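You operate a simulated robot arm through the tools that you are given. There is no shell and no other tool.

You run a simulated two-armed robot. Do the job below in one go: nothing can be reset, and whatever is moved stays where it is left.

Task
Lift the clear glass off the tray, scrub off the tea stain and put the glass back.
Fine: the glass waits on the yellow mat; use the pink cloth and put it back. Set down upright: what you pick out. What is to be rubbed or washed off counts as gone when no trace of it is left.

Only the result counts: the job must be done as asked and must still hold three seconds after the hand-in. Knocking over, shifting, dropping, spilling or breaking anything else fails it. Flat cloth is picked up by pressing the open fingertips on it (5 to 10 N) and closing them slowly along it; thin cloth reads only 2 to 8 mm in the jaws.

Robot
Two 7-joint arms with two-finger parallel grippers on one trunk that stands fixed in place. Base frame: the origin is at the foot of the trunk, x ahead of it, y to its left, z up; the work surface is at about z = 750. Lengths are in mm, angles in rad, forces in N, time in s.
The left shoulder is at [80, 131, 947], the right one opposite. With the tool pointing down near the work surface each hand reaches from about 400 to 860 mm from the base axis, measured 20 degrees to its own side. Payload 1.57 kg a hand.
The tool frame of a hand sits at the grasp point between the pads (the TCP): z along the fingers, y along the line on which they close. The tips reach 30 mm beyond it. The gripper opens to 110 mm. The fingers are 24 mm wide and 12 mm thick; the gripper's body (48 by 112 mm) begins 78 mm behind the TCP.
Orientation is that of the tool frame in the base frame, as [roll, pitch, yaw] about the fixed x, y, z axes, in that order (R = Rz(yaw) Ry(pitch) Rx(roll)). With the fingers straight down and closing along the base's y, the tool's x points along the base's -x, its y along +y and its z along -z.

Tools
- The arms move only by the tool jog_arm. It takes "left_steps", "right_steps" or both (then of equal length, played together; a hand with none holds still); each is a list of rows, each a list of 7 numbers: the shift along the tool's x, y, z in units of 40 mm (1.0 is 40 mm), then the turn, a rotation vector about the tool's x, y, z in units of 6 degrees (1.0 is 6 degrees), then the opening, from 0 (shut) to 1 (fully open). In form: [[dx, dy, dz, wx, wy, wz, hand], ...]. A call has 1 to 20 rows; each row shifts and turns the commanded pose from where the row before left it, along the tool's axes as they then stand. A call with a number of a shift or a turn outside -1 to 1 is refused whole. Rows are played at 5 a second. More than 50 mm and 0.15 rad between two rows, or a gripper value outside its range, and nothing of the call is played. Where a pose cannot be reached the arm comes as near as it can. A force on the tool above 40 N (or 10 N above the force at the start of the call, whichever is more), or a blocked arm, ends the call early, and 0.2 s more pass. Each finger travels about 108 mm/s and halts on what it meets, pressing with about 26 N; the grip force reading is that of the motor and also rises with nothing between the fingers. The clock runs only during rows and for 0.2 s after the last one: add rows that do not move to give the fingers time. It gives the time, the measured TCP pose, the force on the tool (base axes), the opening and the grip force at its end, in the units of the frame above (readings bear some noise), with the torque about the TCP (base axes, N m) and any sound that the robot's microphone picked up.
- Cameras (640 x 400 px; columns grow to the right, rows downward): "scene" is now at [-52.8, -16.1, 1418.9]; the picture's right is [-0.17, -0.98, 0.00], its down [-0.58, 0.10, -0.80] and it looks along [0.79, -0.14, -0.59] (base axes); focal length 324 px, centre (320, 200). "left" rides on the left gripper at [70, -16, -141] in its tool frame; the picture's right is [0.23, 0.97, 0.00], its down [-0.86, 0.20, -0.48] and it looks along [-0.47, 0.11, 0.88] (tool axes); focal length 222 px, centre (320, 200). "right" rides on the right gripper at [70, 16, -141] in its tool frame; the picture's right is [-0.23, 0.97, 0.00], its down [-0.86, -0.20, -0.48] and it looks along [-0.47, -0.11, 0.88] (tool axes); focal length 222 px, centre (320, 200). There is no depth. A picture from a camera that has moved, and an enlarged one, comes with that camera's place and axes in the base frame and with its lens.
- capture(camera): a new picture of that camera. It takes no simulated time.
- turn_head(pan, tilt): turns the head with the scene camera to pan (to the left, within 1.902 rad either way) and tilt (down, from -0.506 to 1.204), counted from straight ahead of the robot. It gives what a move gives.
- close_up(camera, box): a new picture of the part [left, top, right, bottom] of that camera's present view, enlarged. It takes no simulated time.
- close_job(): hands the job in; it is judged then, once.

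Places have to be worked out from the pictures, the camera data and where the tool is seen. Open the grippers and draw the arms clear of the work before you hand the job in, unless the task says otherwise.

The tools are called after "Request:" as a command line: name --argument value ..., lists and objects as JSON in quotes. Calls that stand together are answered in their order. jog_arm: Moves the arms, as the interface text tells. Its arguments: {"type":"object","properties":{"left_steps":{"type":"array","items":{"type":"array","items":{"type":"number"}}},"right_steps":{"type":"array","items":{"type":"array","items":{"type":"number"}}}},"required":[]} The other tools are called the same way: turn_head (pan, tilt) turns the head that bears the scene camera; capture (camera) takes a picture; close_up (camera, box) takes an enlarged picture of a part of a camera's view; close_job () hands the job in.

At the start:

```text
time: 0.0
left_eef_pos: [473.6, 285.6, 999.4]
left_tcp_rot: [-3.14, -0.001, 3.14]
left_contact_force: [-0.1, 0.1, -0.8]
left_wrist_torque: [0.01, 0.0, -0.02]
left_opening: 110.3
left_gripper_force: 0.1
right_eef_pos: [676.6, -159.1, 1051.6]
right_tcp_rot: [3.141, 0.0, -3.14]
right_contact_force: [-0.5, 0.3, 0.6]
right_wrist_torque: [-0.04, -0.01, 0.01]
right_opening: 109.8
right_gripper_force: 0.0
head pan, tilt: [-0.175, 0.635]
```

scene: 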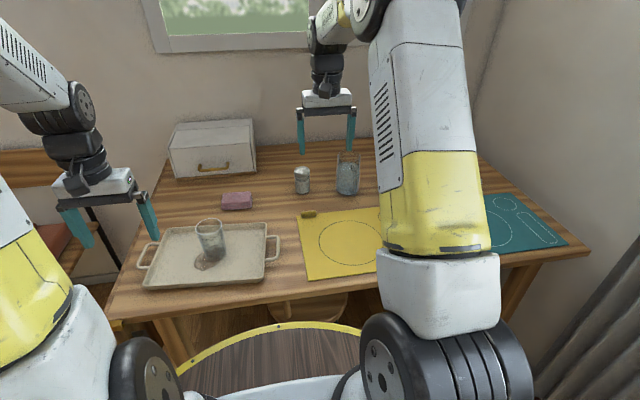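
right: 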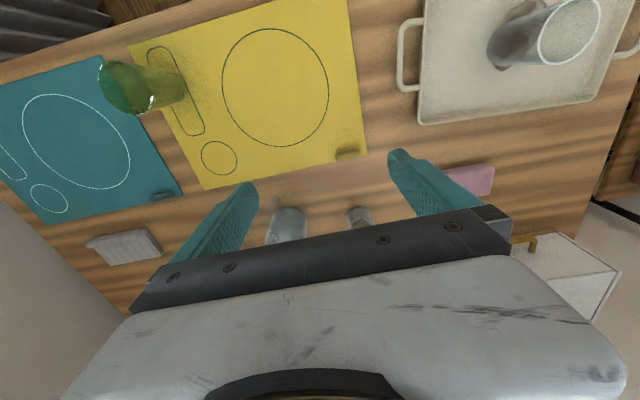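
left: 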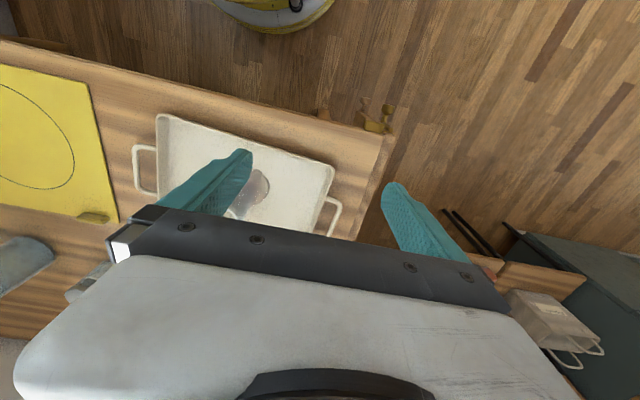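

I'll first look closely at the tray, the cloth and the mat before moving anything.

Request:
close_up --camera "scene" --box '[120, 180, 300, 300]'

Request:
close_up --camera "scene" --box '[200, 140, 400, 280]'

Request:
close_up --camera "right" --box '[380, 0, 640, 200]'

Request:
close_up --camera "left" --box '[100, 80, 400, 280]'

Request:
close_up --camera "right" --box '[60, 0, 380, 220]'

```text
3.33 times, centred on (210, 240) of scene
camera zoom: at [-52.8, -16.1, 1418.9], right [-0.17, -0.98, 0.0], down [-0.58, 0.1, -0.8], along [0.79, -0.14, -0.59], focal length 1078 px, centre (687, 67)
```

zoom: 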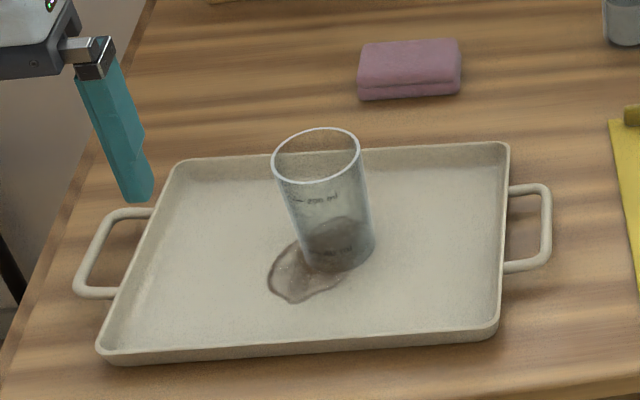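

```text
2.86 times, centred on (300, 210) of scene
camera zoom: at [-52.8, -16.1, 1418.9], right [-0.17, -0.98, 0.0], down [-0.58, 0.1, -0.8], along [0.79, -0.14, -0.59], focal length 924 px, centre (377, 171)
```

zoom: 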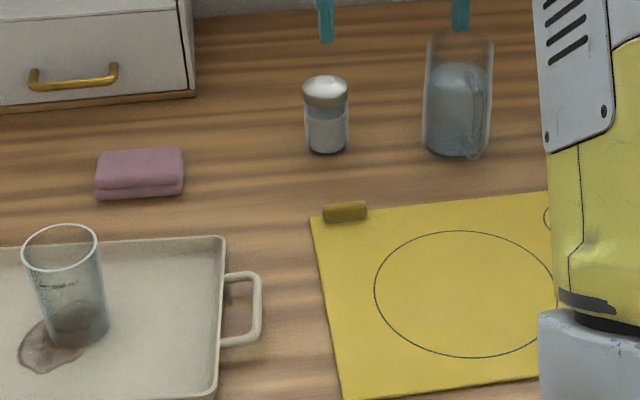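

```text
2.00 times, centred on (510, 100) of right
camera zoom: at [608.1, -142.6, 1191.7], right [0.23, 0.97, 0.0], down [0.86, -0.2, 0.48], along [0.47, -0.11, -0.88], focal length 444 px, centre (-60, 400)
```

zoom: 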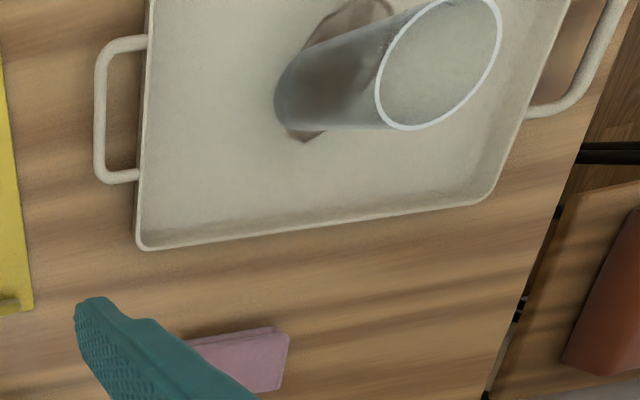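

```text
2.00 times, centred on (250, 180) of left
camera zoom: at [402.6, 270.2, 1139.9], right [-0.23, 0.97, 0.0], down [0.86, 0.2, 0.48], along [0.47, 0.11, -0.88], focal length 444 px, centre (460, 240)
```

zoom: 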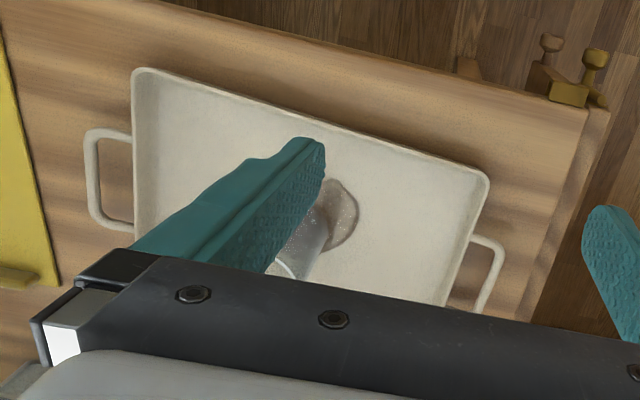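

```text
1.82 times, centred on (220, 110) of right
camera zoom: at [608.1, -142.6, 1191.7], right [0.23, 0.97, 0.0], down [0.86, -0.2, 0.48], along [0.47, -0.11, -0.88], focal length 404 px, centre (502, 364)
```

zoom: 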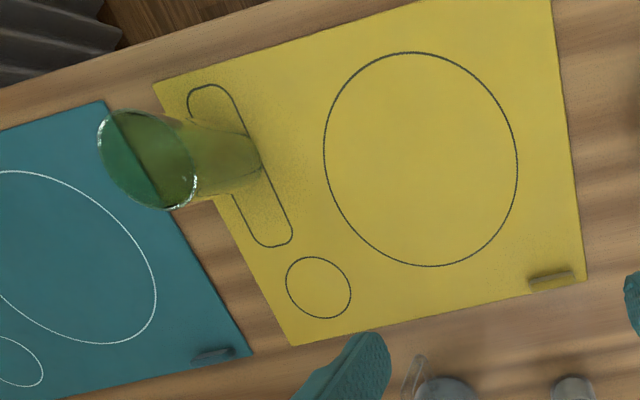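

The clear glass stands at about (630, 160) on the tray. Its rim is near z 860, it is 60–70 mm wide, and the stain runs out from under it. The pink folded cloth is near (868, 107). I'll bring the right hand above the glass and draw the left hand a little further left out of its way.

Request:
jog_arm --right_steps '[[0.15, 1, 0, 0, 0, 0, 1], [0.15, 1, 0, 0, 0, 0, 1], [0.15, 1, 0, 0, 0, 0, 1], [0.15, 1, 0, 0, 0, 0, 1], [0.15, 1, 0, 0, 0, 0, 1], [0.15, 1, 0, 0, 0, 0, 1], [0.15, 1, 0, 0, 0, 0, 1], [0.1, 0.95, 0, 0, 0, 0, 1], [0, 0, 0, 0, 0, 0, 1], [0, 0, 0, 0, 0, 0, 1]]' --left_steps '[[0.5, 0.8, 0, 0, 0, 0, 1], [0.5, 0.8, 0, 0, 0, 0, 1], [0, 0.8, 0, 0, 0, 0, 1], [0, 0, 0, 0, 0, 0, 1], [0, 0, 0, 0, 0, 0, 1], [0, 0, 0, 0, 0, 0, 1], [0, 0, 0, 0, 0, 0, 1], [0, 0, 0, 0, 0, 0, 1], [0, 0, 0, 0, 0, 0, 1], [0, 0, 0, 0, 0, 0, 1]]'

Request:
capture --camera "right"

Request:
capture --camera "scene"

Request:
capture --camera "left"

```text
time: 2.2
left_eef_pos: [429.5, 380.4, 999.2]
left_tcp_rot: [-3.14, 0.001, 3.141]
left_contact_force: [0.3, -0.1, 0.2]
left_wrist_torque: [-0.02, 0.03, 0.01]
left_opening: 109.9
left_gripper_force: 0.1
right_eef_pos: [628.5, 160.2, 1050.3]
right_tcp_rot: [-3.141, -0.001, -3.139]
right_contact_force: [0.6, 1.0, 0.5]
right_wrist_torque: [-0.02, 0.02, -0.02]
right_opening: 110.1
right_gripper_force: 0.1
head pan, tilt: [-0.175, 0.635]
```

```text
taken
camera right: at [560.3, 177.1, 1191.7], right [0.23, 0.97, 0.0], down [0.86, -0.2, 0.48], along [0.47, -0.11, -0.88], focal length 222 px, centre (320, 200)
```

right: 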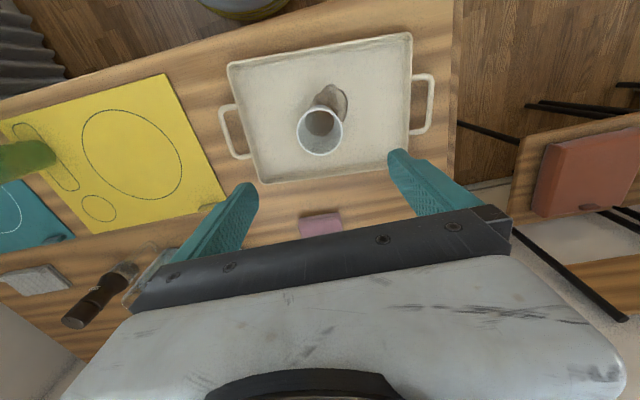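

```text
taken
```

scene: 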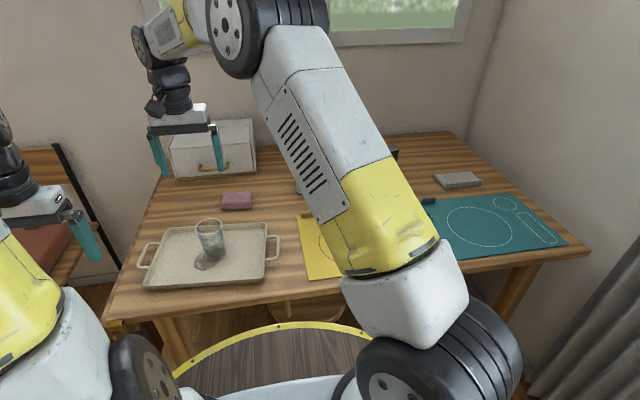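

```text
taken
camera left: at [360.8, 365.3, 1140.5], right [-0.23, 0.97, 0.0], down [0.86, 0.2, 0.48], along [0.47, 0.11, -0.88], focal length 222 px, centre (320, 200)
```

left: 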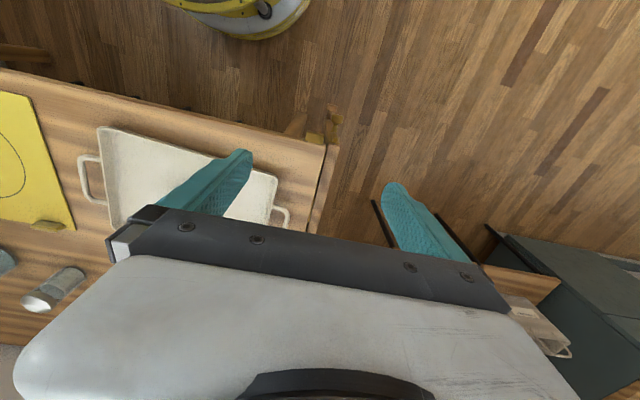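

The right hand is above the glass, so I'll take a close-up to centre on it.

Request:
close_up --camera "right" --box '[260, 60, 400, 180]'

Request:
close_up --camera "scene" --box '[160, 180, 280, 280]'

```text
3.33 times, centred on (330, 120) of right
camera zoom: at [560.3, 177.1, 1191.7], right [0.23, 0.97, 0.0], down [0.86, -0.2, 0.48], along [0.47, -0.11, -0.88], focal length 740 px, centre (287, 467)
```

zoom: 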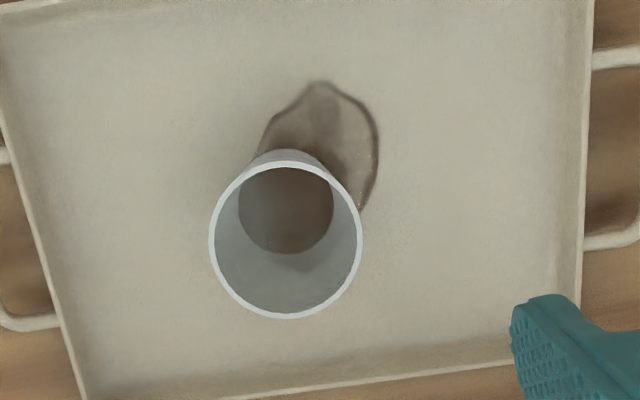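

```text
4.00 times, centred on (220, 230) of scene
camera zoom: at [-52.9, -16.0, 1418.9], right [-0.17, -0.98, 0.0], down [-0.58, 0.1, -0.8], along [0.79, -0.14, -0.59], focal length 1294 px, centre (720, 80)
```

zoom: 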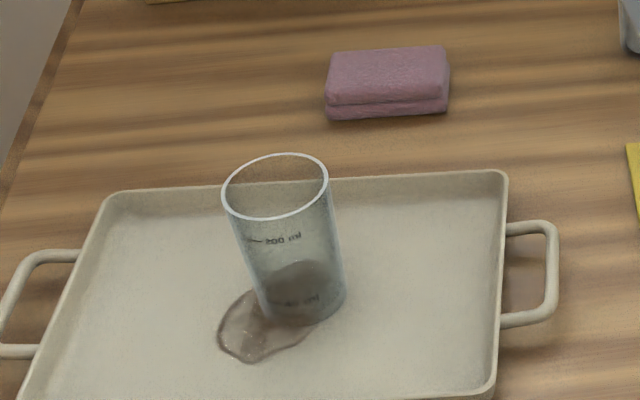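

The glass centre works out to about (628, 160), right under the hand. I'll descend with the fingers open so the TCP is at z ≈ 812 around the glass.

Request:
jog_arm --right_steps '[[0, 0, 0.85, 0, 0, 0, 1], [0, 0, 0.85, 0, 0, 0, 1], [0, 0, 0.85, 0, 0, 0, 1], [0, 0, 0.85, 0, 0, 0, 1], [0, 0, 0.85, 0, 0, 0, 1], [0, 0, 0.85, 0, 0, 0, 1], [0, 0, 0.85, 0, 0, 0, 1], [0, 0, 0, 0, 0, 0, 1], [0, 0, 0, 0, 0, 0, 1]]'

Request:
capture --camera "right"

Request:
close_up --camera "scene" --box '[130, 140, 310, 280]'

```text
time: 4.2
left_eef_pos: [429.7, 380.1, 999.3]
left_tcp_rot: [3.141, 0.0, -3.141]
left_contact_force: [0.3, 0.1, -0.9]
left_wrist_torque: [0.0, -0.01, 0.02]
left_opening: 110.1
left_gripper_force: 0.1
right_eef_pos: [630.1, 159.9, 811.2]
right_tcp_rot: [3.142, 0.001, -3.141]
right_contact_force: [-0.6, 0.3, 0.4]
right_wrist_torque: [0.03, -0.02, 0.05]
right_opening: 110.1
right_gripper_force: 0.0
head pan, tilt: [-0.175, 0.635]
```

```text
taken
camera right: at [560.6, 176.5, 952.4], right [0.23, 0.97, 0.0], down [0.86, -0.2, 0.48], along [0.47, -0.11, -0.88], focal length 222 px, centre (320, 200)
```

right: 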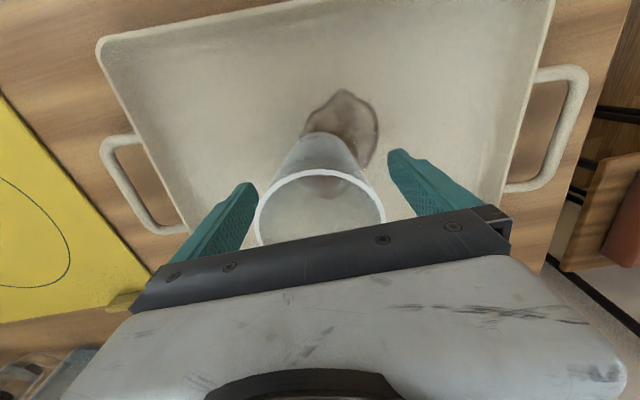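

```text
2.86 times, centred on (220, 210) of scene
camera zoom: at [-52.8, -16.0, 1418.9], right [-0.17, -0.98, 0.0], down [-0.58, 0.1, -0.8], along [0.79, -0.14, -0.59], focal length 924 px, centre (606, 171)
```

zoom: 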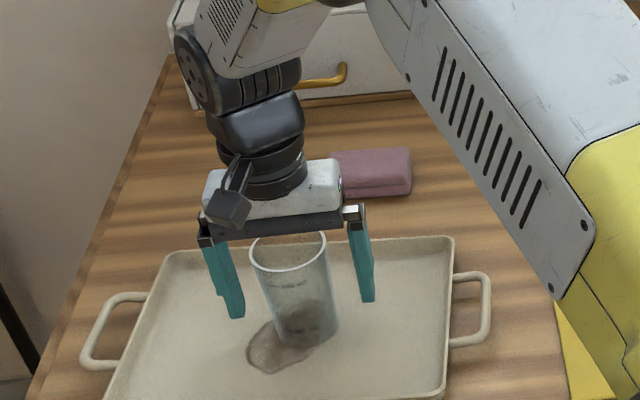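

The glass sits centred between the fingers. I'll close slowly on it and read the grip.

Request:
jog_arm --right_steps '[[0, 0, 0, 0, 0, 0, 0.8], [0, 0, 0, 0, 0, 0, 0.7], [0, 0, 0, 0, 0, 0, 0.65], [0, 0, 0, 0, 0, 0, 0.62], [0, 0, 0, 0, 0, 0, 0.59], [0, 0, 0, 0, 0, 0, 0.56], [0, 0, 0, 0, 0, 0, 0.53], [0, 0, 0, 0, 0, 0, 0.5], [0, 0, 0, 0, 0, 0, 0.5], [0, 0, 0, 0, 0, 0, 0.5]]'

```text
time: 6.4
left_eef_pos: [430.2, 380.6, 999.8]
left_tcp_rot: [3.14, 0.001, -3.141]
left_contact_force: [-0.4, 0.9, 0.6]
left_wrist_torque: [0.03, -0.01, 0.01]
left_opening: 110.3
left_gripper_force: 0.0
right_eef_pos: [630.3, 159.6, 810.7]
right_tcp_rot: [3.141, -0.001, -3.141]
right_contact_force: [0.7, 0.3, 1.7]
right_wrist_torque: [-0.01, 0.02, 0.01]
right_opening: 67.1
right_gripper_force: 26.0
head pan, tilt: [-0.175, 0.635]
```

The grip holds at 67 mm and 26 N. I'll lift gently and check.

Request:
jog_arm --right_steps '[[0, 0, -0.2, 0, 0, 0, 0.5], [0, 0, -0.4, 0, 0, 0, 0.5], [0, 0, -0.6, 0, 0, 0, 0.5], [0, 0, -0.8, 0, 0, 0, 0.5], [0, 0, -0.8, 0, 0, 0, 0.5], [0, 0, -0.5, 0, 0, 0, 0.5], [0, 0, -0.2, 0, 0, 0, 0.5], [0, 0, 0, 0, 0, 0, 0.5]]'

Request:
capture --camera "right"

Request:
close_up --camera "scene" --box '[130, 140, 310, 300]'

Request:
capture --camera "scene"

```text
time: 8.2
left_eef_pos: [430.9, 381.0, 999.1]
left_tcp_rot: [-3.14, 0.001, -3.141]
left_contact_force: [0.8, 0.3, -0.6]
left_wrist_torque: [0.01, 0.01, 0.0]
left_opening: 110.3
left_gripper_force: 0.0
right_eef_pos: [629.8, 160.6, 951.9]
right_tcp_rot: [-3.142, -0.002, 3.141]
right_contact_force: [0.9, -0.5, -2.1]
right_wrist_torque: [-0.01, 0.02, 0.01]
right_opening: 67.1
right_gripper_force: 26.3
head pan, tilt: [-0.175, 0.635]
```

```text
taken
camera right: at [560.9, 176.8, 1094.2], right [0.23, 0.97, 0.0], down [0.86, -0.2, 0.48], along [0.47, -0.11, -0.88], focal length 222 px, centre (320, 200)
```

right: 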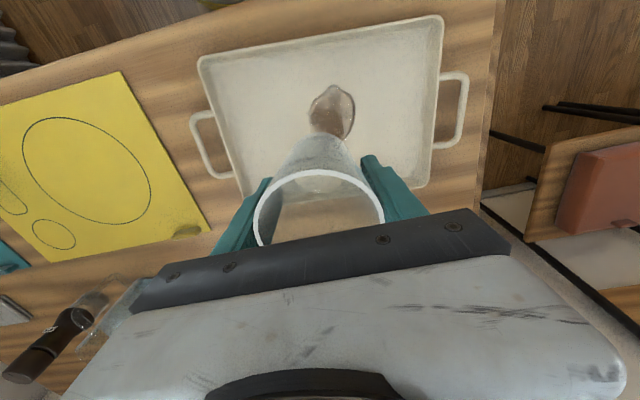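

```text
2.50 times, centred on (220, 220) of scene
camera zoom: at [-52.8, -16.0, 1418.9], right [-0.17, -0.98, 0.0], down [-0.58, 0.1, -0.8], along [0.79, -0.14, -0.59], focal length 809 px, centre (570, 150)
```

zoom: 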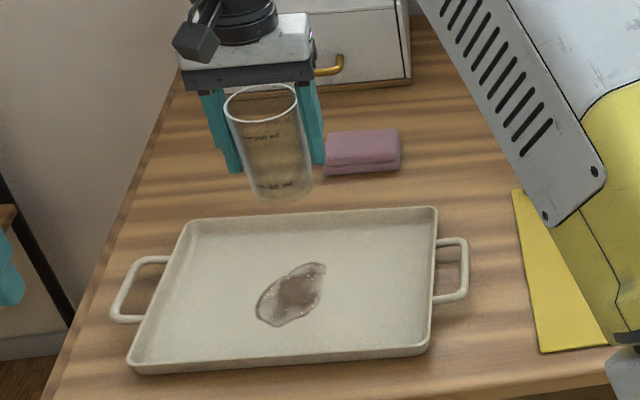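

```text
taken
```

scene: 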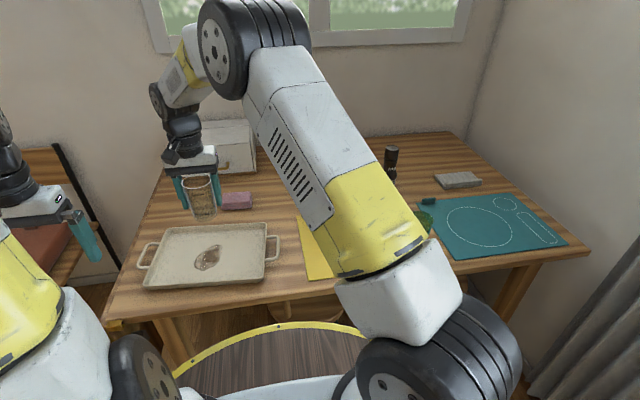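

The glass came up cleanly and is empty, leaving the stain bare on the tray. I'll carry it level to about (625, -205) on the yellow mat, well short of the green glass near (565, -390).

Request:
jog_arm --right_steps '[[0, -0.3, 0, 0, 0, 0, 0.5], [0, -0.6, 0, 0, 0, 0, 0.5], [0, -0.85, 0, 0, 0, 0, 0.5], [0, -0.9, 0, 0, 0, 0, 0.5], [0, -0.9, 0, 0, 0, 0, 0.5], [0, -0.9, 0, 0, 0, 0, 0.5], [0, -0.9, 0, 0, 0, 0, 0.5], [0, -0.9, 0, 0, 0, 0, 0.5], [0, -0.9, 0, 0, 0, 0, 0.5], [0, -0.8, 0, 0, 0, 0, 0.5], [0, -0.6, 0, 0, 0, 0, 0.5], [0, -0.4, 0, 0, 0, 0, 0.5], [0, -0.175, 0, 0, 0, 0, 0.5], [0, 0, 0, 0, 0, 0, 0.5], [0, 0, 0, 0, 0, 0, 0.5]]'

Request:
capture --camera "right"

Request:
capture --camera "scene"

```text
time: 11.4
left_eef_pos: [430.9, 380.6, 999.4]
left_tcp_rot: [3.142, -0.001, -3.141]
left_contact_force: [0.1, -1.0, 0.2]
left_wrist_torque: [0.03, 0.04, -0.03]
left_opening: 110.1
left_gripper_force: 0.1
right_eef_pos: [630.5, -206.9, 952.2]
right_tcp_rot: [3.141, 0.002, 3.14]
right_contact_force: [-0.2, 0.0, -2.3]
right_wrist_torque: [0.04, -0.03, -0.02]
right_opening: 67.2
right_gripper_force: 25.7
head pan, tilt: [-0.175, 0.635]
```

```text
taken
camera right: at [562.3, -190.0, 1094.3], right [0.23, 0.97, 0.0], down [0.86, -0.2, 0.48], along [0.47, -0.11, -0.88], focal length 222 px, centre (320, 200)
```

right: 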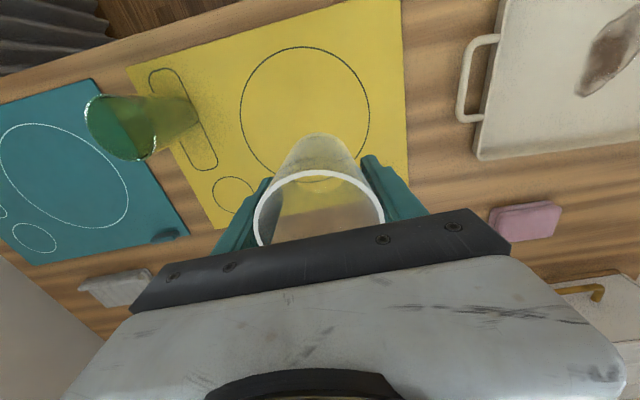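

```text
taken
```

scene: 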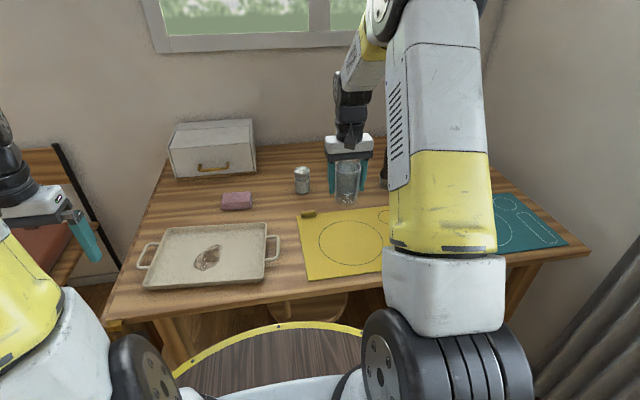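

The glass is over the clear part of the mat. I'll lower it to just above the touch-down height.

Request:
jog_arm --right_steps '[[0, 0, 0.4, 0, 0, 0, 0.5], [0, 0, 0.7, 0, 0, 0, 0.5], [0, 0, 0.8, 0, 0, 0, 0.5], [0, 0, 0.7, 0, 0, 0, 0.5], [0, 0, 0.5, 0, 0, 0, 0.5], [0, 0, 0.25, 0, 0, 0, 0.5], [0, 0, 0, 0, 0, 0, 0.5]]'

Request:
jog_arm --right_steps '[[0, 0, 0.06, 0, 0, 0, 0.5], [0, 0, 0.05, 0, 0, 0, 0.5], [0, 0, 0, 0, 0, 0, 0.5]]'

```text
time: 13.0
left_eef_pos: [430.7, 380.5, 999.0]
left_tcp_rot: [3.141, -0.001, 3.139]
left_contact_force: [0.5, 0.5, -0.1]
left_wrist_torque: [-0.01, 0.0, 0.0]
left_opening: 109.9
left_gripper_force: 0.0
right_eef_pos: [631.9, -206.0, 818.6]
right_tcp_rot: [3.141, 0.001, 3.141]
right_contact_force: [0.3, -0.2, -2.5]
right_wrist_torque: [0.02, 0.0, 0.0]
right_opening: 67.3
right_gripper_force: 26.7
head pan, tilt: [-0.175, 0.635]
```

```text
time: 13.8
left_eef_pos: [430.6, 380.3, 999.3]
left_tcp_rot: [-3.141, -0.001, 3.14]
left_contact_force: [0.6, 0.4, 0.1]
left_wrist_torque: [0.0, -0.02, -0.01]
left_opening: 109.9
left_gripper_force: 0.1
right_eef_pos: [630.8, -205.7, 813.5]
right_tcp_rot: [-3.141, -0.001, -3.141]
right_contact_force: [-0.7, -1.1, -1.4]
right_wrist_torque: [0.0, -0.01, 0.01]
right_opening: 67.3
right_gripper_force: 25.7
head pan, tilt: [-0.175, 0.635]
```

No contact yet at 813.5, so I'll keep stepping down about 1.5 mm at a time.

Request:
jog_arm --right_steps '[[0, 0, 0.04, 0, 0, 0, 0.5], [0, 0, 0.04, 0, 0, 0, 0.5], [0, 0, 0, 0, 0, 0, 0.5]]'

Request:
jog_arm --right_steps '[[0, 0, 0.04, 0, 0, 0, 0.5], [0, 0, 0, 0, 0, 0, 0.5]]'

Request:
close_up --camera "scene" --box '[270, 150, 410, 290]'

```text
time: 14.6
left_eef_pos: [429.5, 380.8, 999.5]
left_tcp_rot: [3.141, 0.0, -3.14]
left_contact_force: [0.2, -0.7, -0.5]
left_wrist_torque: [0.0, -0.01, 0.0]
left_opening: 110.0
left_gripper_force: 0.0
right_eef_pos: [632.9, -205.7, 812.3]
right_tcp_rot: [-3.141, 0.002, -3.141]
right_contact_force: [-3.1, 0.6, 17.6]
right_wrist_torque: [0.02, 0.25, 0.04]
right_opening: 67.0
right_gripper_force: 26.0
head pan, tilt: [-0.175, 0.635]
```

```text
time: 15.2
left_eef_pos: [430.3, 381.3, 1000.0]
left_tcp_rot: [-3.142, -0.001, -3.141]
left_contact_force: [-0.4, -0.3, 0.8]
left_wrist_torque: [0.01, -0.03, -0.01]
left_opening: 109.8
left_gripper_force: 0.1
right_eef_pos: [632.1, -205.5, 808.7]
right_tcp_rot: [-3.141, 0.002, -3.14]
right_contact_force: [0.9, -1.5, 19.2]
right_wrist_torque: [0.05, -0.07, 0.05]
right_opening: 67.3
right_gripper_force: 25.9
head pan, tilt: [-0.175, 0.635]
```

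```text
2.86 times, centred on (340, 220) of scene
camera zoom: at [-53.4, -15.9, 1418.9], right [-0.17, -0.98, 0.0], down [-0.58, 0.1, -0.81], along [0.79, -0.14, -0.59], focal length 924 px, centre (263, 143)
```

zoom: 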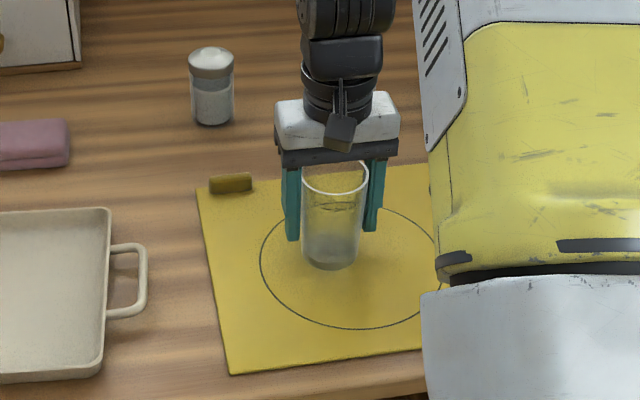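

The glass is resting on the mat with about 18 N on it. I'll ease off a little and open the fingers slowly.

Request:
jog_arm --right_steps '[[0, 0, -0.05, 0, 0, 0, 0.5], [0, 0, 0, 0, 0, 0, 0.55], [0, 0, 0, 0, 0, 0, 0.6], [0, 0, 0, 0, 0, 0, 0.65], [0, 0, 0, 0, 0, 0, 0.72], [0, 0, 0, 0, 0, 0, 0.8], [0, 0, 0, 0, 0, 0, 0.9], [0, 0, 0, 0, 0, 0, 1], [0, 0, 0, 0, 0, 0, 1]]'

Request:
capture --camera "right"

```text
time: 17.2
left_eef_pos: [430.6, 380.6, 998.9]
left_tcp_rot: [-3.141, 0.0, -3.141]
left_contact_force: [0.7, 0.4, -0.4]
left_wrist_torque: [0.04, 0.01, -0.04]
left_opening: 109.9
left_gripper_force: 0.0
right_eef_pos: [631.0, -205.5, 810.5]
right_tcp_rot: [-3.141, 0.0, -3.141]
right_contact_force: [-0.1, -0.3, 0.5]
right_wrist_torque: [-0.03, -0.04, -0.03]
right_opening: 109.9
right_gripper_force: 0.1
head pan, tilt: [-0.175, 0.635]
```

```text
taken
camera right: at [562.5, -189.4, 952.7], right [0.23, 0.97, 0.0], down [0.86, -0.2, 0.48], along [0.47, -0.11, -0.88], focal length 222 px, centre (320, 200)
```

right: 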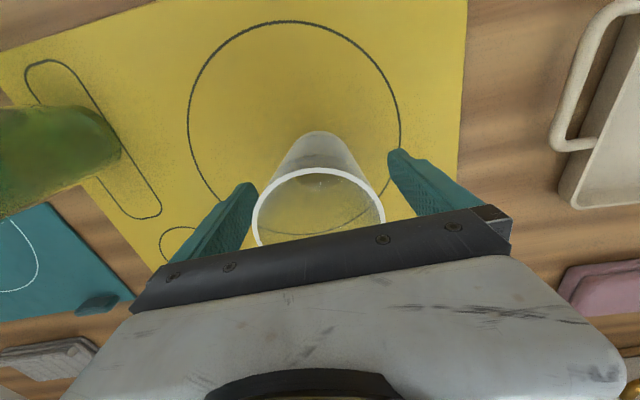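

The glass stands upright on the mat. I'll raise the right hand straight up and clear, and bring the left hand towards the cloth, which I put at about (864, 106).

Request:
jog_arm --right_steps '[[0, 0, -0.5, 0, 0, 0, 1], [0, 0, -1, 0, 0, 0, 1], [0, 0, -1, 0, 0, 0, 1], [0, 0, -1, 0, 0, 0, 1], [0, 0, -1, 0, 0, 0, 1], [0, 0, -1, 0, 0, 0, 1], [0.4, -0.5, -0.4, 0, 0, 0, 1], [0.4, -0.5, 0, 0, 0, 0, 1], [0.4, -0.5, 0, 0, 0, 0, 1], [0.4, -0.5, 0, 0, 0, 0, 1], [0, 0, 0, 0, 0, 0, 1], [0, 0, 0, 0, 0, 0, 1]]' --left_steps '[[0, 0, 0, 0, 0, 0, 1], [0, 0, 0, 0, 0, 0, 1], [-0.9, -0.6, 0, 0, 0, 0, 1], [-0.9, -0.6, 0, 0, 0, 0, 1], [-0.9, -0.6, 0, 0, 0, 0, 1], [-0.9, -0.6, 0, 0, 0, 0, 1], [-0.9, -0.6, 0, 0, 0, 0, 1], [-0.9, -0.6, 0, 0, 0, 0, 1], [-0.9, -0.6, 0, 0, 0, 0, 1], [-0.9, -0.6, 0, 0, 0, 0, 1], [0, 0, 0, 0, 0, 0, 1], [0, 0, 0, 0, 0, 0, 1]]'

Request:
capture --camera "left"

Request:
capture --camera "scene"

Request:
capture --camera "right"

```text
time: 19.8
left_eef_pos: [720.8, 191.4, 998.2]
left_tcp_rot: [-3.141, 0.001, 3.141]
left_contact_force: [-0.1, 0.4, 0.4]
left_wrist_torque: [0.04, -0.01, 0.0]
left_opening: 110.1
left_gripper_force: 0.0
right_eef_pos: [567.3, -287.2, 1044.3]
right_tcp_rot: [-3.14, 0.0, -3.141]
right_contact_force: [-0.4, 0.0, 0.1]
right_wrist_torque: [0.02, 0.0, -0.03]
right_opening: 110.0
right_gripper_force: 0.0
head pan, tilt: [-0.175, 0.635]
```

```text
taken
camera left: at [651.0, 175.0, 1139.2], right [-0.23, 0.97, 0.0], down [0.86, 0.2, 0.48], along [0.47, 0.11, -0.88], focal length 222 px, centre (320, 200)
```

left: 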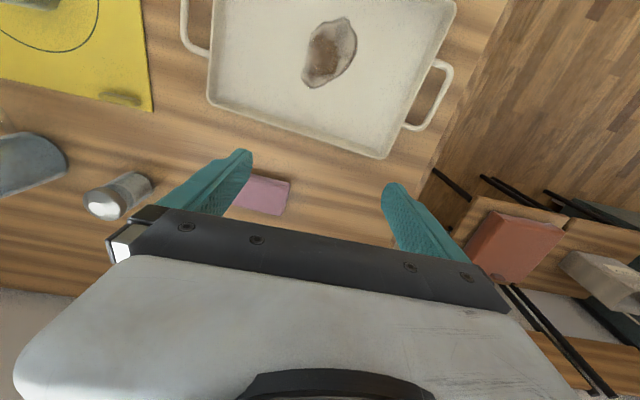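

```text
taken
```

scene: 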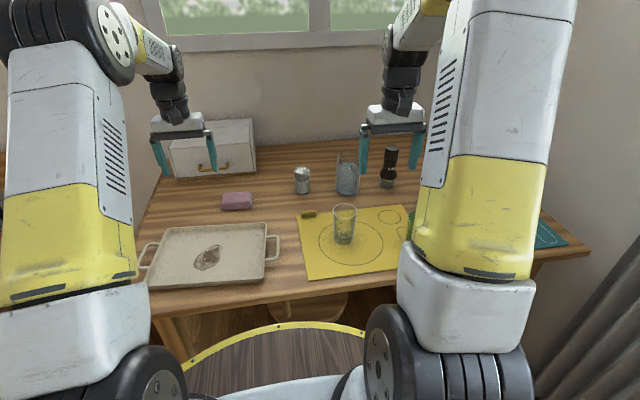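

```text
taken
camera right: at [498.4, -270.1, 1187.7], right [0.23, 0.97, 0.0], down [0.86, -0.2, 0.48], along [0.47, -0.11, -0.88], focal length 222 px, centre (320, 200)
```

right: 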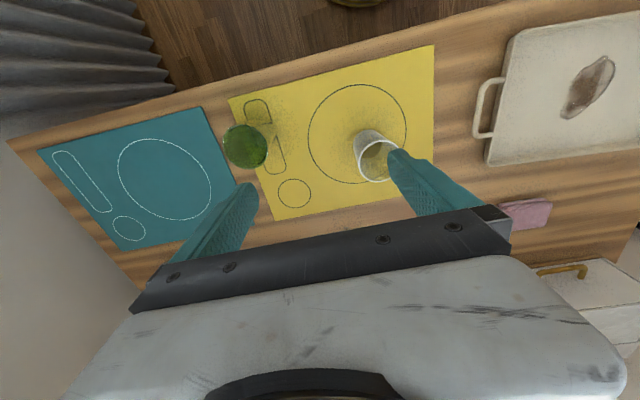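

The cloth lies ahead of the left hand. I'll move above it with the tool vertical at about z 880 to test the reach and get a close view.

Request:
jog_arm --left_steps '[[-0.6, -0.36, 0.5, 0, 0, 0, 1], [-0.6, -0.36, 0.5, 0, 0, 0, 1], [-0.6, -0.36, 0.5, 0, 0, 0, 1], [-0.6, -0.36, 0.5, 0, 0, 0, 1], [-0.6, -0.36, 0.5, 0, 0, 0, 1], [-0.57, -0.33, 0.5, 0, 0, 0, 1], [0, 0, 0, 0, 0, 0, 1], [0, 0, 0, 0, 0, 0, 1]]'

Request:
capture --camera "left"

Request:
close_up --camera "scene" --box '[160, 100, 320, 220]'

```text
time: 21.6
left_eef_pos: [821.5, 113.5, 890.3]
left_tcp_rot: [3.141, 0.0, 3.141]
left_contact_force: [-0.1, 0.6, 0.2]
left_wrist_torque: [0.03, -0.02, -0.03]
left_opening: 109.9
left_gripper_force: 0.0
left hand out of reach, approached as far as the arm can: row 5, 6
right_eef_pos: [567.2, -287.2, 1046.0]
right_tcp_rot: [3.141, 0.0, 3.14]
right_contact_force: [-0.5, -0.1, 0.2]
right_wrist_torque: [-0.02, -0.01, 0.03]
right_opening: 109.9
right_gripper_force: 0.1
head pan, tilt: [-0.175, 0.635]
```

```text
taken
camera left: at [752.3, 98.4, 1031.7], right [-0.23, 0.97, 0.0], down [0.86, 0.2, 0.48], along [0.47, 0.11, -0.88], focal length 222 px, centre (320, 200)
```

left: 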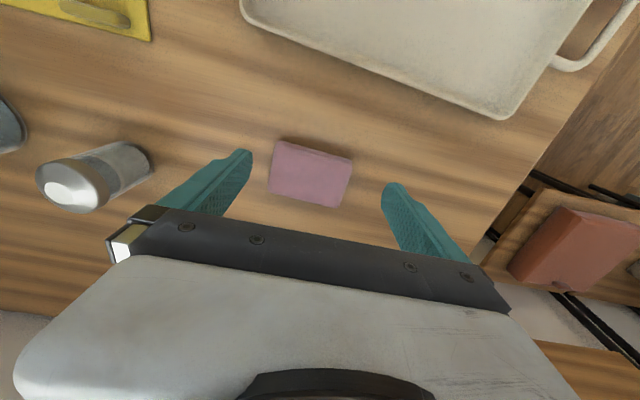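

```text
3.33 times, centred on (240, 160) of scene
camera zoom: at [-52.8, -16.1, 1418.9], right [-0.17, -0.98, 0.0], down [-0.58, 0.1, -0.8], along [0.79, -0.14, -0.59], focal length 1078 px, centre (587, 333)
```

zoom: 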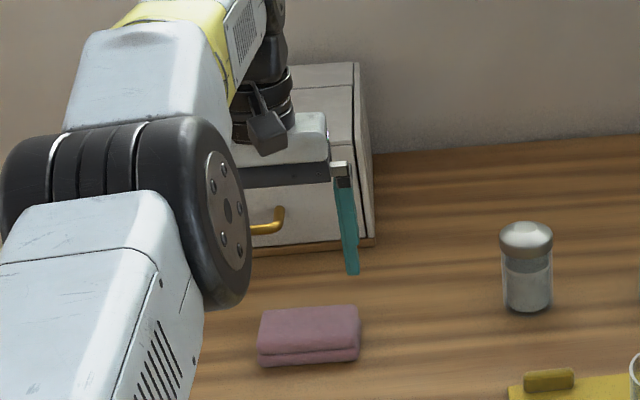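

With the tool vertical the arm stops at x ≈ 821, while the cloth spans about x 827–895 and y 64–158. Tilting the fingers forward 12° about the closing axis will extend the reach, so I'll do that and re-measure.

Request:
jog_arm --left_steps '[[0, 0, 0, 0, -1, 0, 1], [0, 0, 0, 0, -1, 0, 1], [0, 0, 0, 0, 0, 0, 1], [0, 0, 0, 0, 0, 0, 1]]'

Request:
capture --camera "left"

```text
time: 22.6
left_eef_pos: [820.7, 113.2, 891.6]
left_tcp_rot: [-3.142, 0.208, 3.141]
left_contact_force: [0.7, -0.5, 1.0]
left_wrist_torque: [0.0, 0.0, 0.0]
left_opening: 109.9
left_gripper_force: 0.1
right_eef_pos: [566.7, -286.3, 1046.5]
right_tcp_rot: [3.141, 0.0, -3.141]
right_contact_force: [0.8, 1.0, -0.1]
right_wrist_torque: [-0.01, 0.02, -0.02]
right_opening: 110.2
right_gripper_force: 0.0
head pan, tilt: [-0.175, 0.635]
```

```text
taken
camera left: at [724.3, 98.9, 1014.4], right [-0.22, 0.97, -0.05], down [0.74, 0.2, 0.65], along [0.64, 0.11, -0.76], focal length 222 px, centre (320, 200)
```

left: 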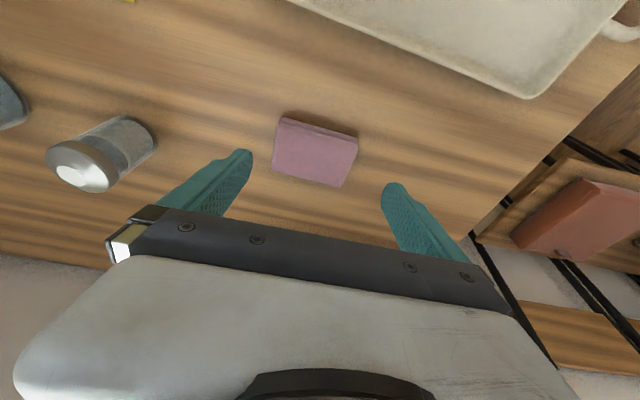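

The commanded pose follows what the arm actually reached, and the tilt is correct at 0.208 rad. I'll move to about (858, 111, 840) above the cloth centre and check the alignment.

Request:
jog_arm --left_steps '[[-0.32, -0.03, 0.72, 0, 0, 0, 1], [-0.32, -0.03, 0.72, 0, 0, 0, 1], [0, 0, 0, 0, 0, 0, 1], [0, 0, 0, 0, 0, 0, 1]]'

Request:
capture --camera "left"

Request:
close_up --camera "left" --box '[200, 100, 440, 250]'

Request:
close_up --camera "scene" --box '[180, 130, 300, 220]'

```text
time: 23.6
left_eef_pos: [857.1, 111.8, 840.1]
left_tcp_rot: [3.14, 0.209, 3.14]
left_contact_force: [-0.1, 0.1, -0.4]
left_wrist_torque: [0.0, -0.02, 0.0]
left_opening: 110.0
left_gripper_force: 0.1
right_eef_pos: [567.0, -285.5, 1046.0]
right_tcp_rot: [-3.14, -0.001, 3.141]
right_contact_force: [-0.9, 0.3, 0.2]
right_wrist_torque: [0.0, 0.0, -0.01]
right_opening: 110.1
right_gripper_force: 0.1
head pan, tilt: [-0.175, 0.635]
```

```text
taken
camera left: at [760.8, 96.1, 963.6], right [-0.22, 0.97, -0.05], down [0.74, 0.2, 0.65], along [0.64, 0.11, -0.76], focal length 222 px, centre (320, 200)
```

left: 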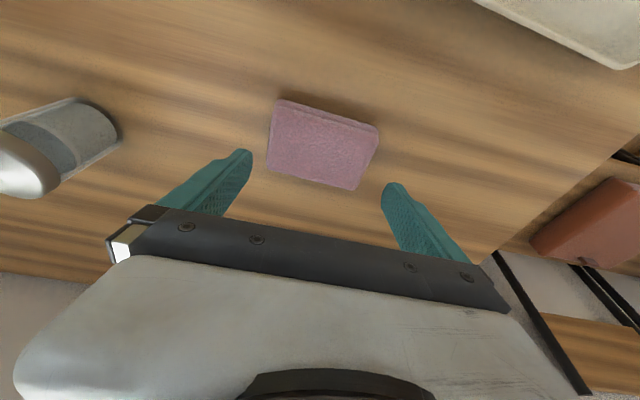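

```text
2.67 times, centred on (320, 175) of left
camera zoom: at [760.8, 96.1, 963.6], right [-0.22, 0.97, -0.05], down [0.74, 0.2, 0.65], along [0.64, 0.11, -0.76], focal length 592 px, centre (320, 267)
```

zoom: 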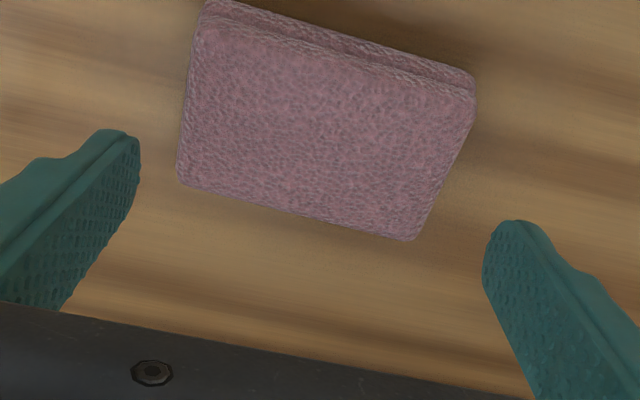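

```text
4.44 times, centred on (240, 175) of scene
camera zoom: at [-52.8, -16.1, 1418.9], right [-0.17, -0.98, 0.0], down [-0.58, 0.1, -0.8], along [0.79, -0.14, -0.59], focal length 1438 px, centre (676, 311)
```

zoom: 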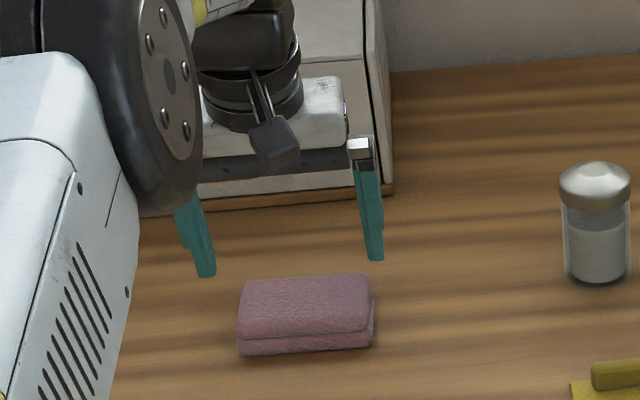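

The cloth spans about x 832–896 and y 64–156, is roughly 28 mm thick and is yawed by about -3°, so it fits between the open fingers. I'll align the yaw and lower slowly to straddle it, with the force limit guarding against landing on it.

Request:
jog_arm --left_steps '[[0, -0.045, 0, 0, 0, 0.45, 1], [0.05, 0, 0.31, 0, 0, 0, 1], [0.05, 0, 0.31, 0, 0, 0, 1], [0, 0, 0, 0, 0, 0, 1]]'

Request:
close_up --camera "left" --box '[200, 100, 440, 250]'

Request:
close_up --camera "scene" --box '[200, 150, 280, 220]'

```text
time: 24.6
left_eef_pos: [860.3, 109.9, 814.4]
left_tcp_rot: [3.133, 0.21, 3.094]
left_contact_force: [0.8, 0.5, 0.3]
left_wrist_torque: [-0.01, 0.0, 0.0]
left_opening: 109.6
left_gripper_force: 0.0
right_eef_pos: [566.7, -287.7, 1044.9]
right_tcp_rot: [-3.141, 0.002, -3.141]
right_contact_force: [-0.7, -1.2, 0.5]
right_wrist_torque: [0.01, 0.0, -0.02]
right_opening: 109.9
right_gripper_force: 0.1
head pan, tilt: [-0.175, 0.635]
```

```text
2.67 times, centred on (320, 175) of left
camera zoom: at [762.0, 97.7, 938.0], right [-0.18, 0.98, -0.04], down [0.74, 0.16, 0.65], along [0.64, 0.09, -0.76], focal length 592 px, centre (320, 267)
```

zoom: 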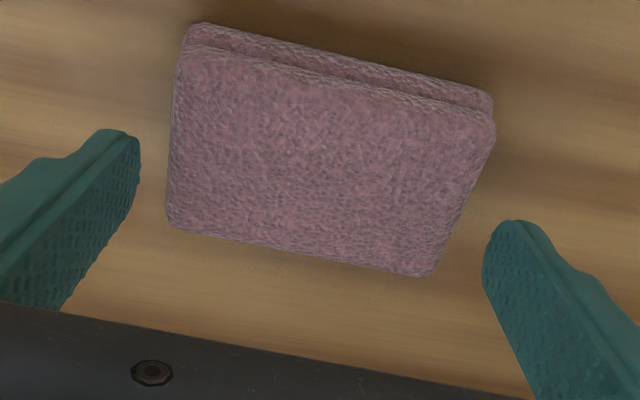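

```text
5.71 times, centred on (240, 185) of scene
camera zoom: at [-52.8, -16.1, 1418.9], right [-0.17, -0.98, 0.0], down [-0.58, 0.1, -0.8], along [0.79, -0.14, -0.59], focal length 1848 px, centre (777, 286)
```

zoom: 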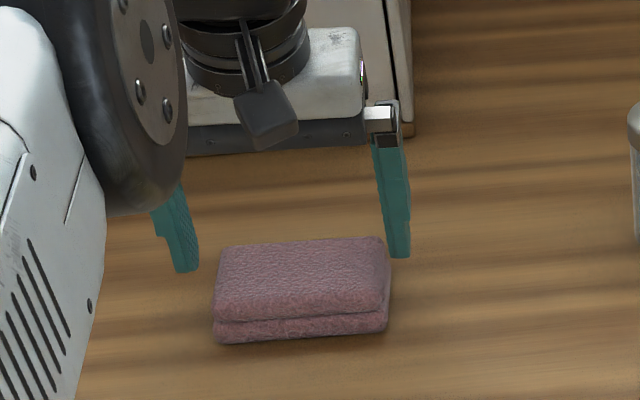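

The fingers straddle the cloth with about 8 mm to spare on each side. I'll lower the remaining 24 mm in small steps.

Request:
jog_arm --left_steps '[[0.06, 0, 0.2, 0, 0, 0, 1], [0.06, 0, 0.2, 0, 0, 0, 1], [0.05, 0, 0.2, 0, 0, 0, 1], [0, 0, 0, 0, 0, 0, 1]]'

Request:
close_up --camera "left" --box '[200, 100, 440, 250]'

Request:
close_up --camera "scene" --box '[200, 150, 280, 220]'

```text
time: 25.6
left_eef_pos: [858.4, 109.5, 789.7]
left_tcp_rot: [3.132, 0.21, 3.094]
left_contact_force: [-0.5, 0.4, -0.6]
left_wrist_torque: [-0.01, 0.0, 0.0]
left_opening: 110.0
left_gripper_force: 0.0
right_eef_pos: [567.5, -286.3, 1046.6]
right_tcp_rot: [-3.141, -0.001, 3.141]
right_contact_force: [-0.8, 0.7, -0.8]
right_wrist_torque: [-0.02, 0.01, 0.01]
right_opening: 110.0
right_gripper_force: 0.0
head pan, tilt: [-0.175, 0.635]
```

```text
2.67 times, centred on (320, 175) of left
camera zoom: at [760.5, 98.4, 913.5], right [-0.18, 0.98, -0.04], down [0.75, 0.16, 0.65], along [0.64, 0.09, -0.76], focal length 592 px, centre (320, 267)
```

zoom: 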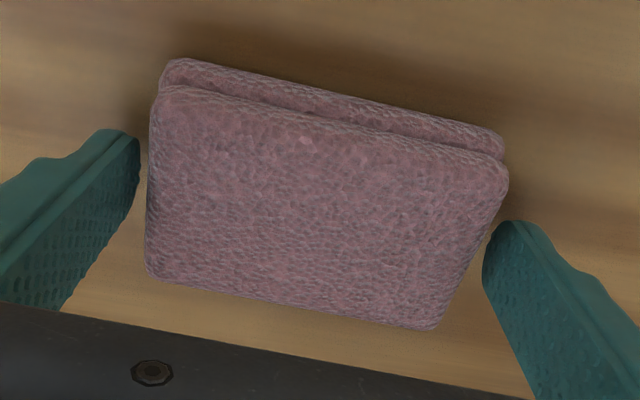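

```text
5.71 times, centred on (240, 185) of scene
camera zoom: at [-52.8, -16.1, 1418.9], right [-0.17, -0.98, 0.0], down [-0.58, 0.1, -0.8], along [0.79, -0.14, -0.59], focal length 1848 px, centre (777, 286)
```

zoom: 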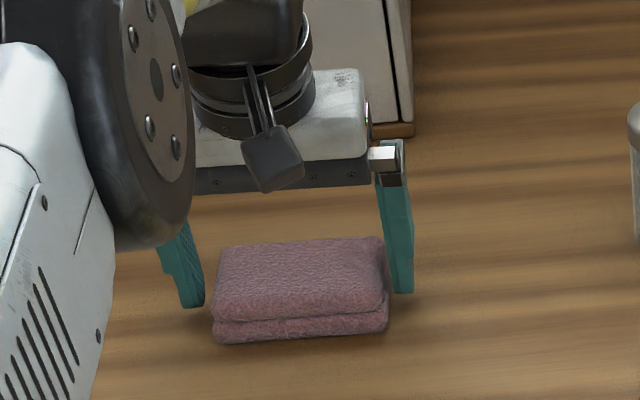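

The fingers now flank the cloth with the tips near z 758. I'll close slowly and watch the opening.

Request:
jog_arm --left_steps '[[0, 0, 0, 0, 0, 0, 0.95], [0, 0, 0, 0, 0, 0, 0.9], [0, 0, 0, 0, 0, 0, 0.86], [0, 0, 0, 0, 0, 0, 0.83], [0, 0, 0, 0, 0, 0, 0.8], [0, 0, 0, 0, 0, 0, 0.77], [0, 0, 0, 0, 0, 0, 0.74], [0, 0, 0, 0, 0, 0, 0.74]]'

Request:
close_up --camera "left" --box '[200, 100, 440, 250]'

```text
time: 27.4
left_eef_pos: [858.9, 110.9, 789.3]
left_tcp_rot: [3.13, 0.208, 3.094]
left_contact_force: [0.2, -0.3, -0.6]
left_wrist_torque: [-0.04, 0.03, 0.01]
left_opening: 98.8
left_gripper_force: 26.2
right_eef_pos: [568.2, -287.3, 1046.2]
right_tcp_rot: [3.141, 0.0, -3.141]
right_contact_force: [-1.6, -0.4, 0.0]
right_wrist_torque: [-0.02, 0.02, 0.01]
right_opening: 110.0
right_gripper_force: 0.1
head pan, tilt: [-0.175, 0.635]
```

```text
2.67 times, centred on (320, 175) of left
camera zoom: at [760.4, 98.3, 913.6], right [-0.18, 0.98, -0.04], down [0.75, 0.16, 0.65], along [0.64, 0.09, -0.76], focal length 592 px, centre (320, 267)
```

zoom: 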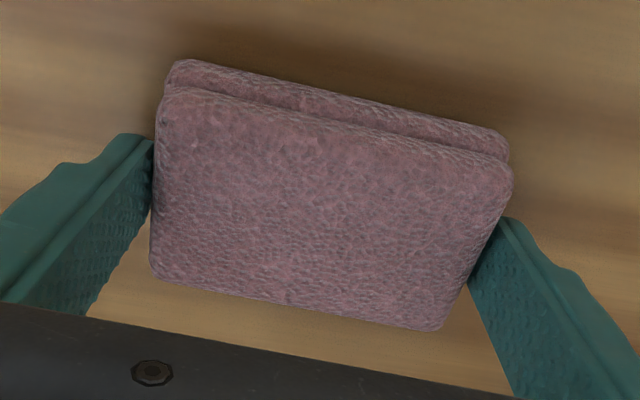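

The cloth is a firm pad, held at 98.8 mm and 26 N. I'll lift it 45 mm straight up and check that it comes along.

Request:
jog_arm --left_steps '[[-0.04, 0, -0.18, 0, 0, 0, 0.74], [-0.078, 0, -0.367, 0, 0, 0, 0.74], [-0.078, 0, -0.367, 0, 0, 0, 0.74], [-0.04, 0, -0.18, 0, 0, 0, 0.74], [0, 0, 0, 0, 0, 0, 0.74]]'

Request:
capture --camera "left"

Request:
close_up --camera "scene" --box '[180, 130, 300, 220]'

```text
time: 28.6
left_eef_pos: [858.3, 110.8, 835.5]
left_tcp_rot: [3.131, 0.208, 3.093]
left_contact_force: [-0.4, 0.8, 0.0]
left_wrist_torque: [-0.02, 0.03, -0.02]
left_opening: 98.6
left_gripper_force: 26.2
right_eef_pos: [567.6, -288.1, 1046.5]
right_tcp_rot: [3.14, -0.001, 3.141]
right_contact_force: [0.2, -0.2, -0.4]
right_wrist_torque: [-0.04, 0.0, 0.02]
right_opening: 109.7
right_gripper_force: 0.0
head pan, tilt: [-0.175, 0.635]
```

```text
taken
camera left: at [760.0, 97.8, 958.4], right [-0.18, 0.98, -0.04], down [0.75, 0.16, 0.65], along [0.64, 0.09, -0.76], focal length 222 px, centre (320, 200)
```

left: 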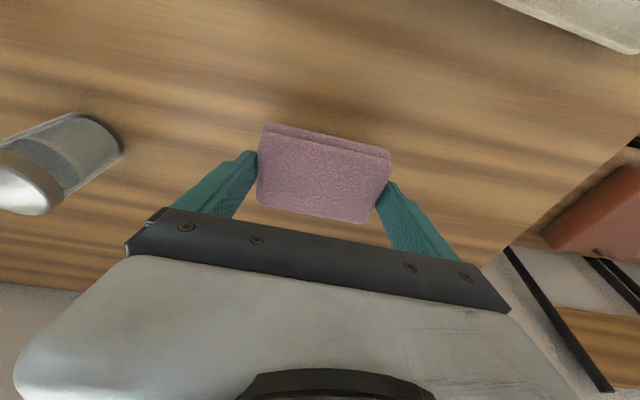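

```text
4.44 times, centred on (240, 175) of scene
camera zoom: at [-52.8, -16.1, 1418.9], right [-0.17, -0.98, 0.0], down [-0.58, 0.1, -0.8], along [0.79, -0.14, -0.59], focal length 1438 px, centre (676, 311)
```

zoom: 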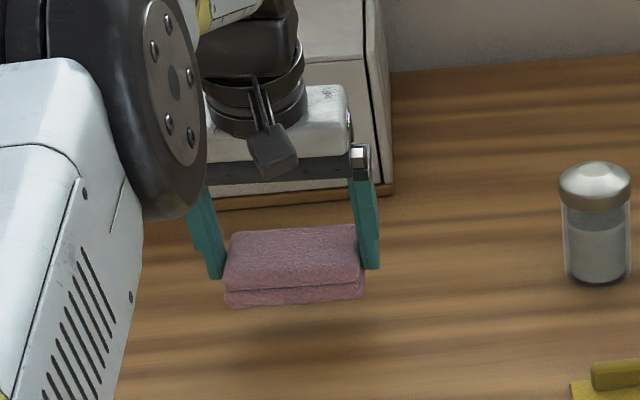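

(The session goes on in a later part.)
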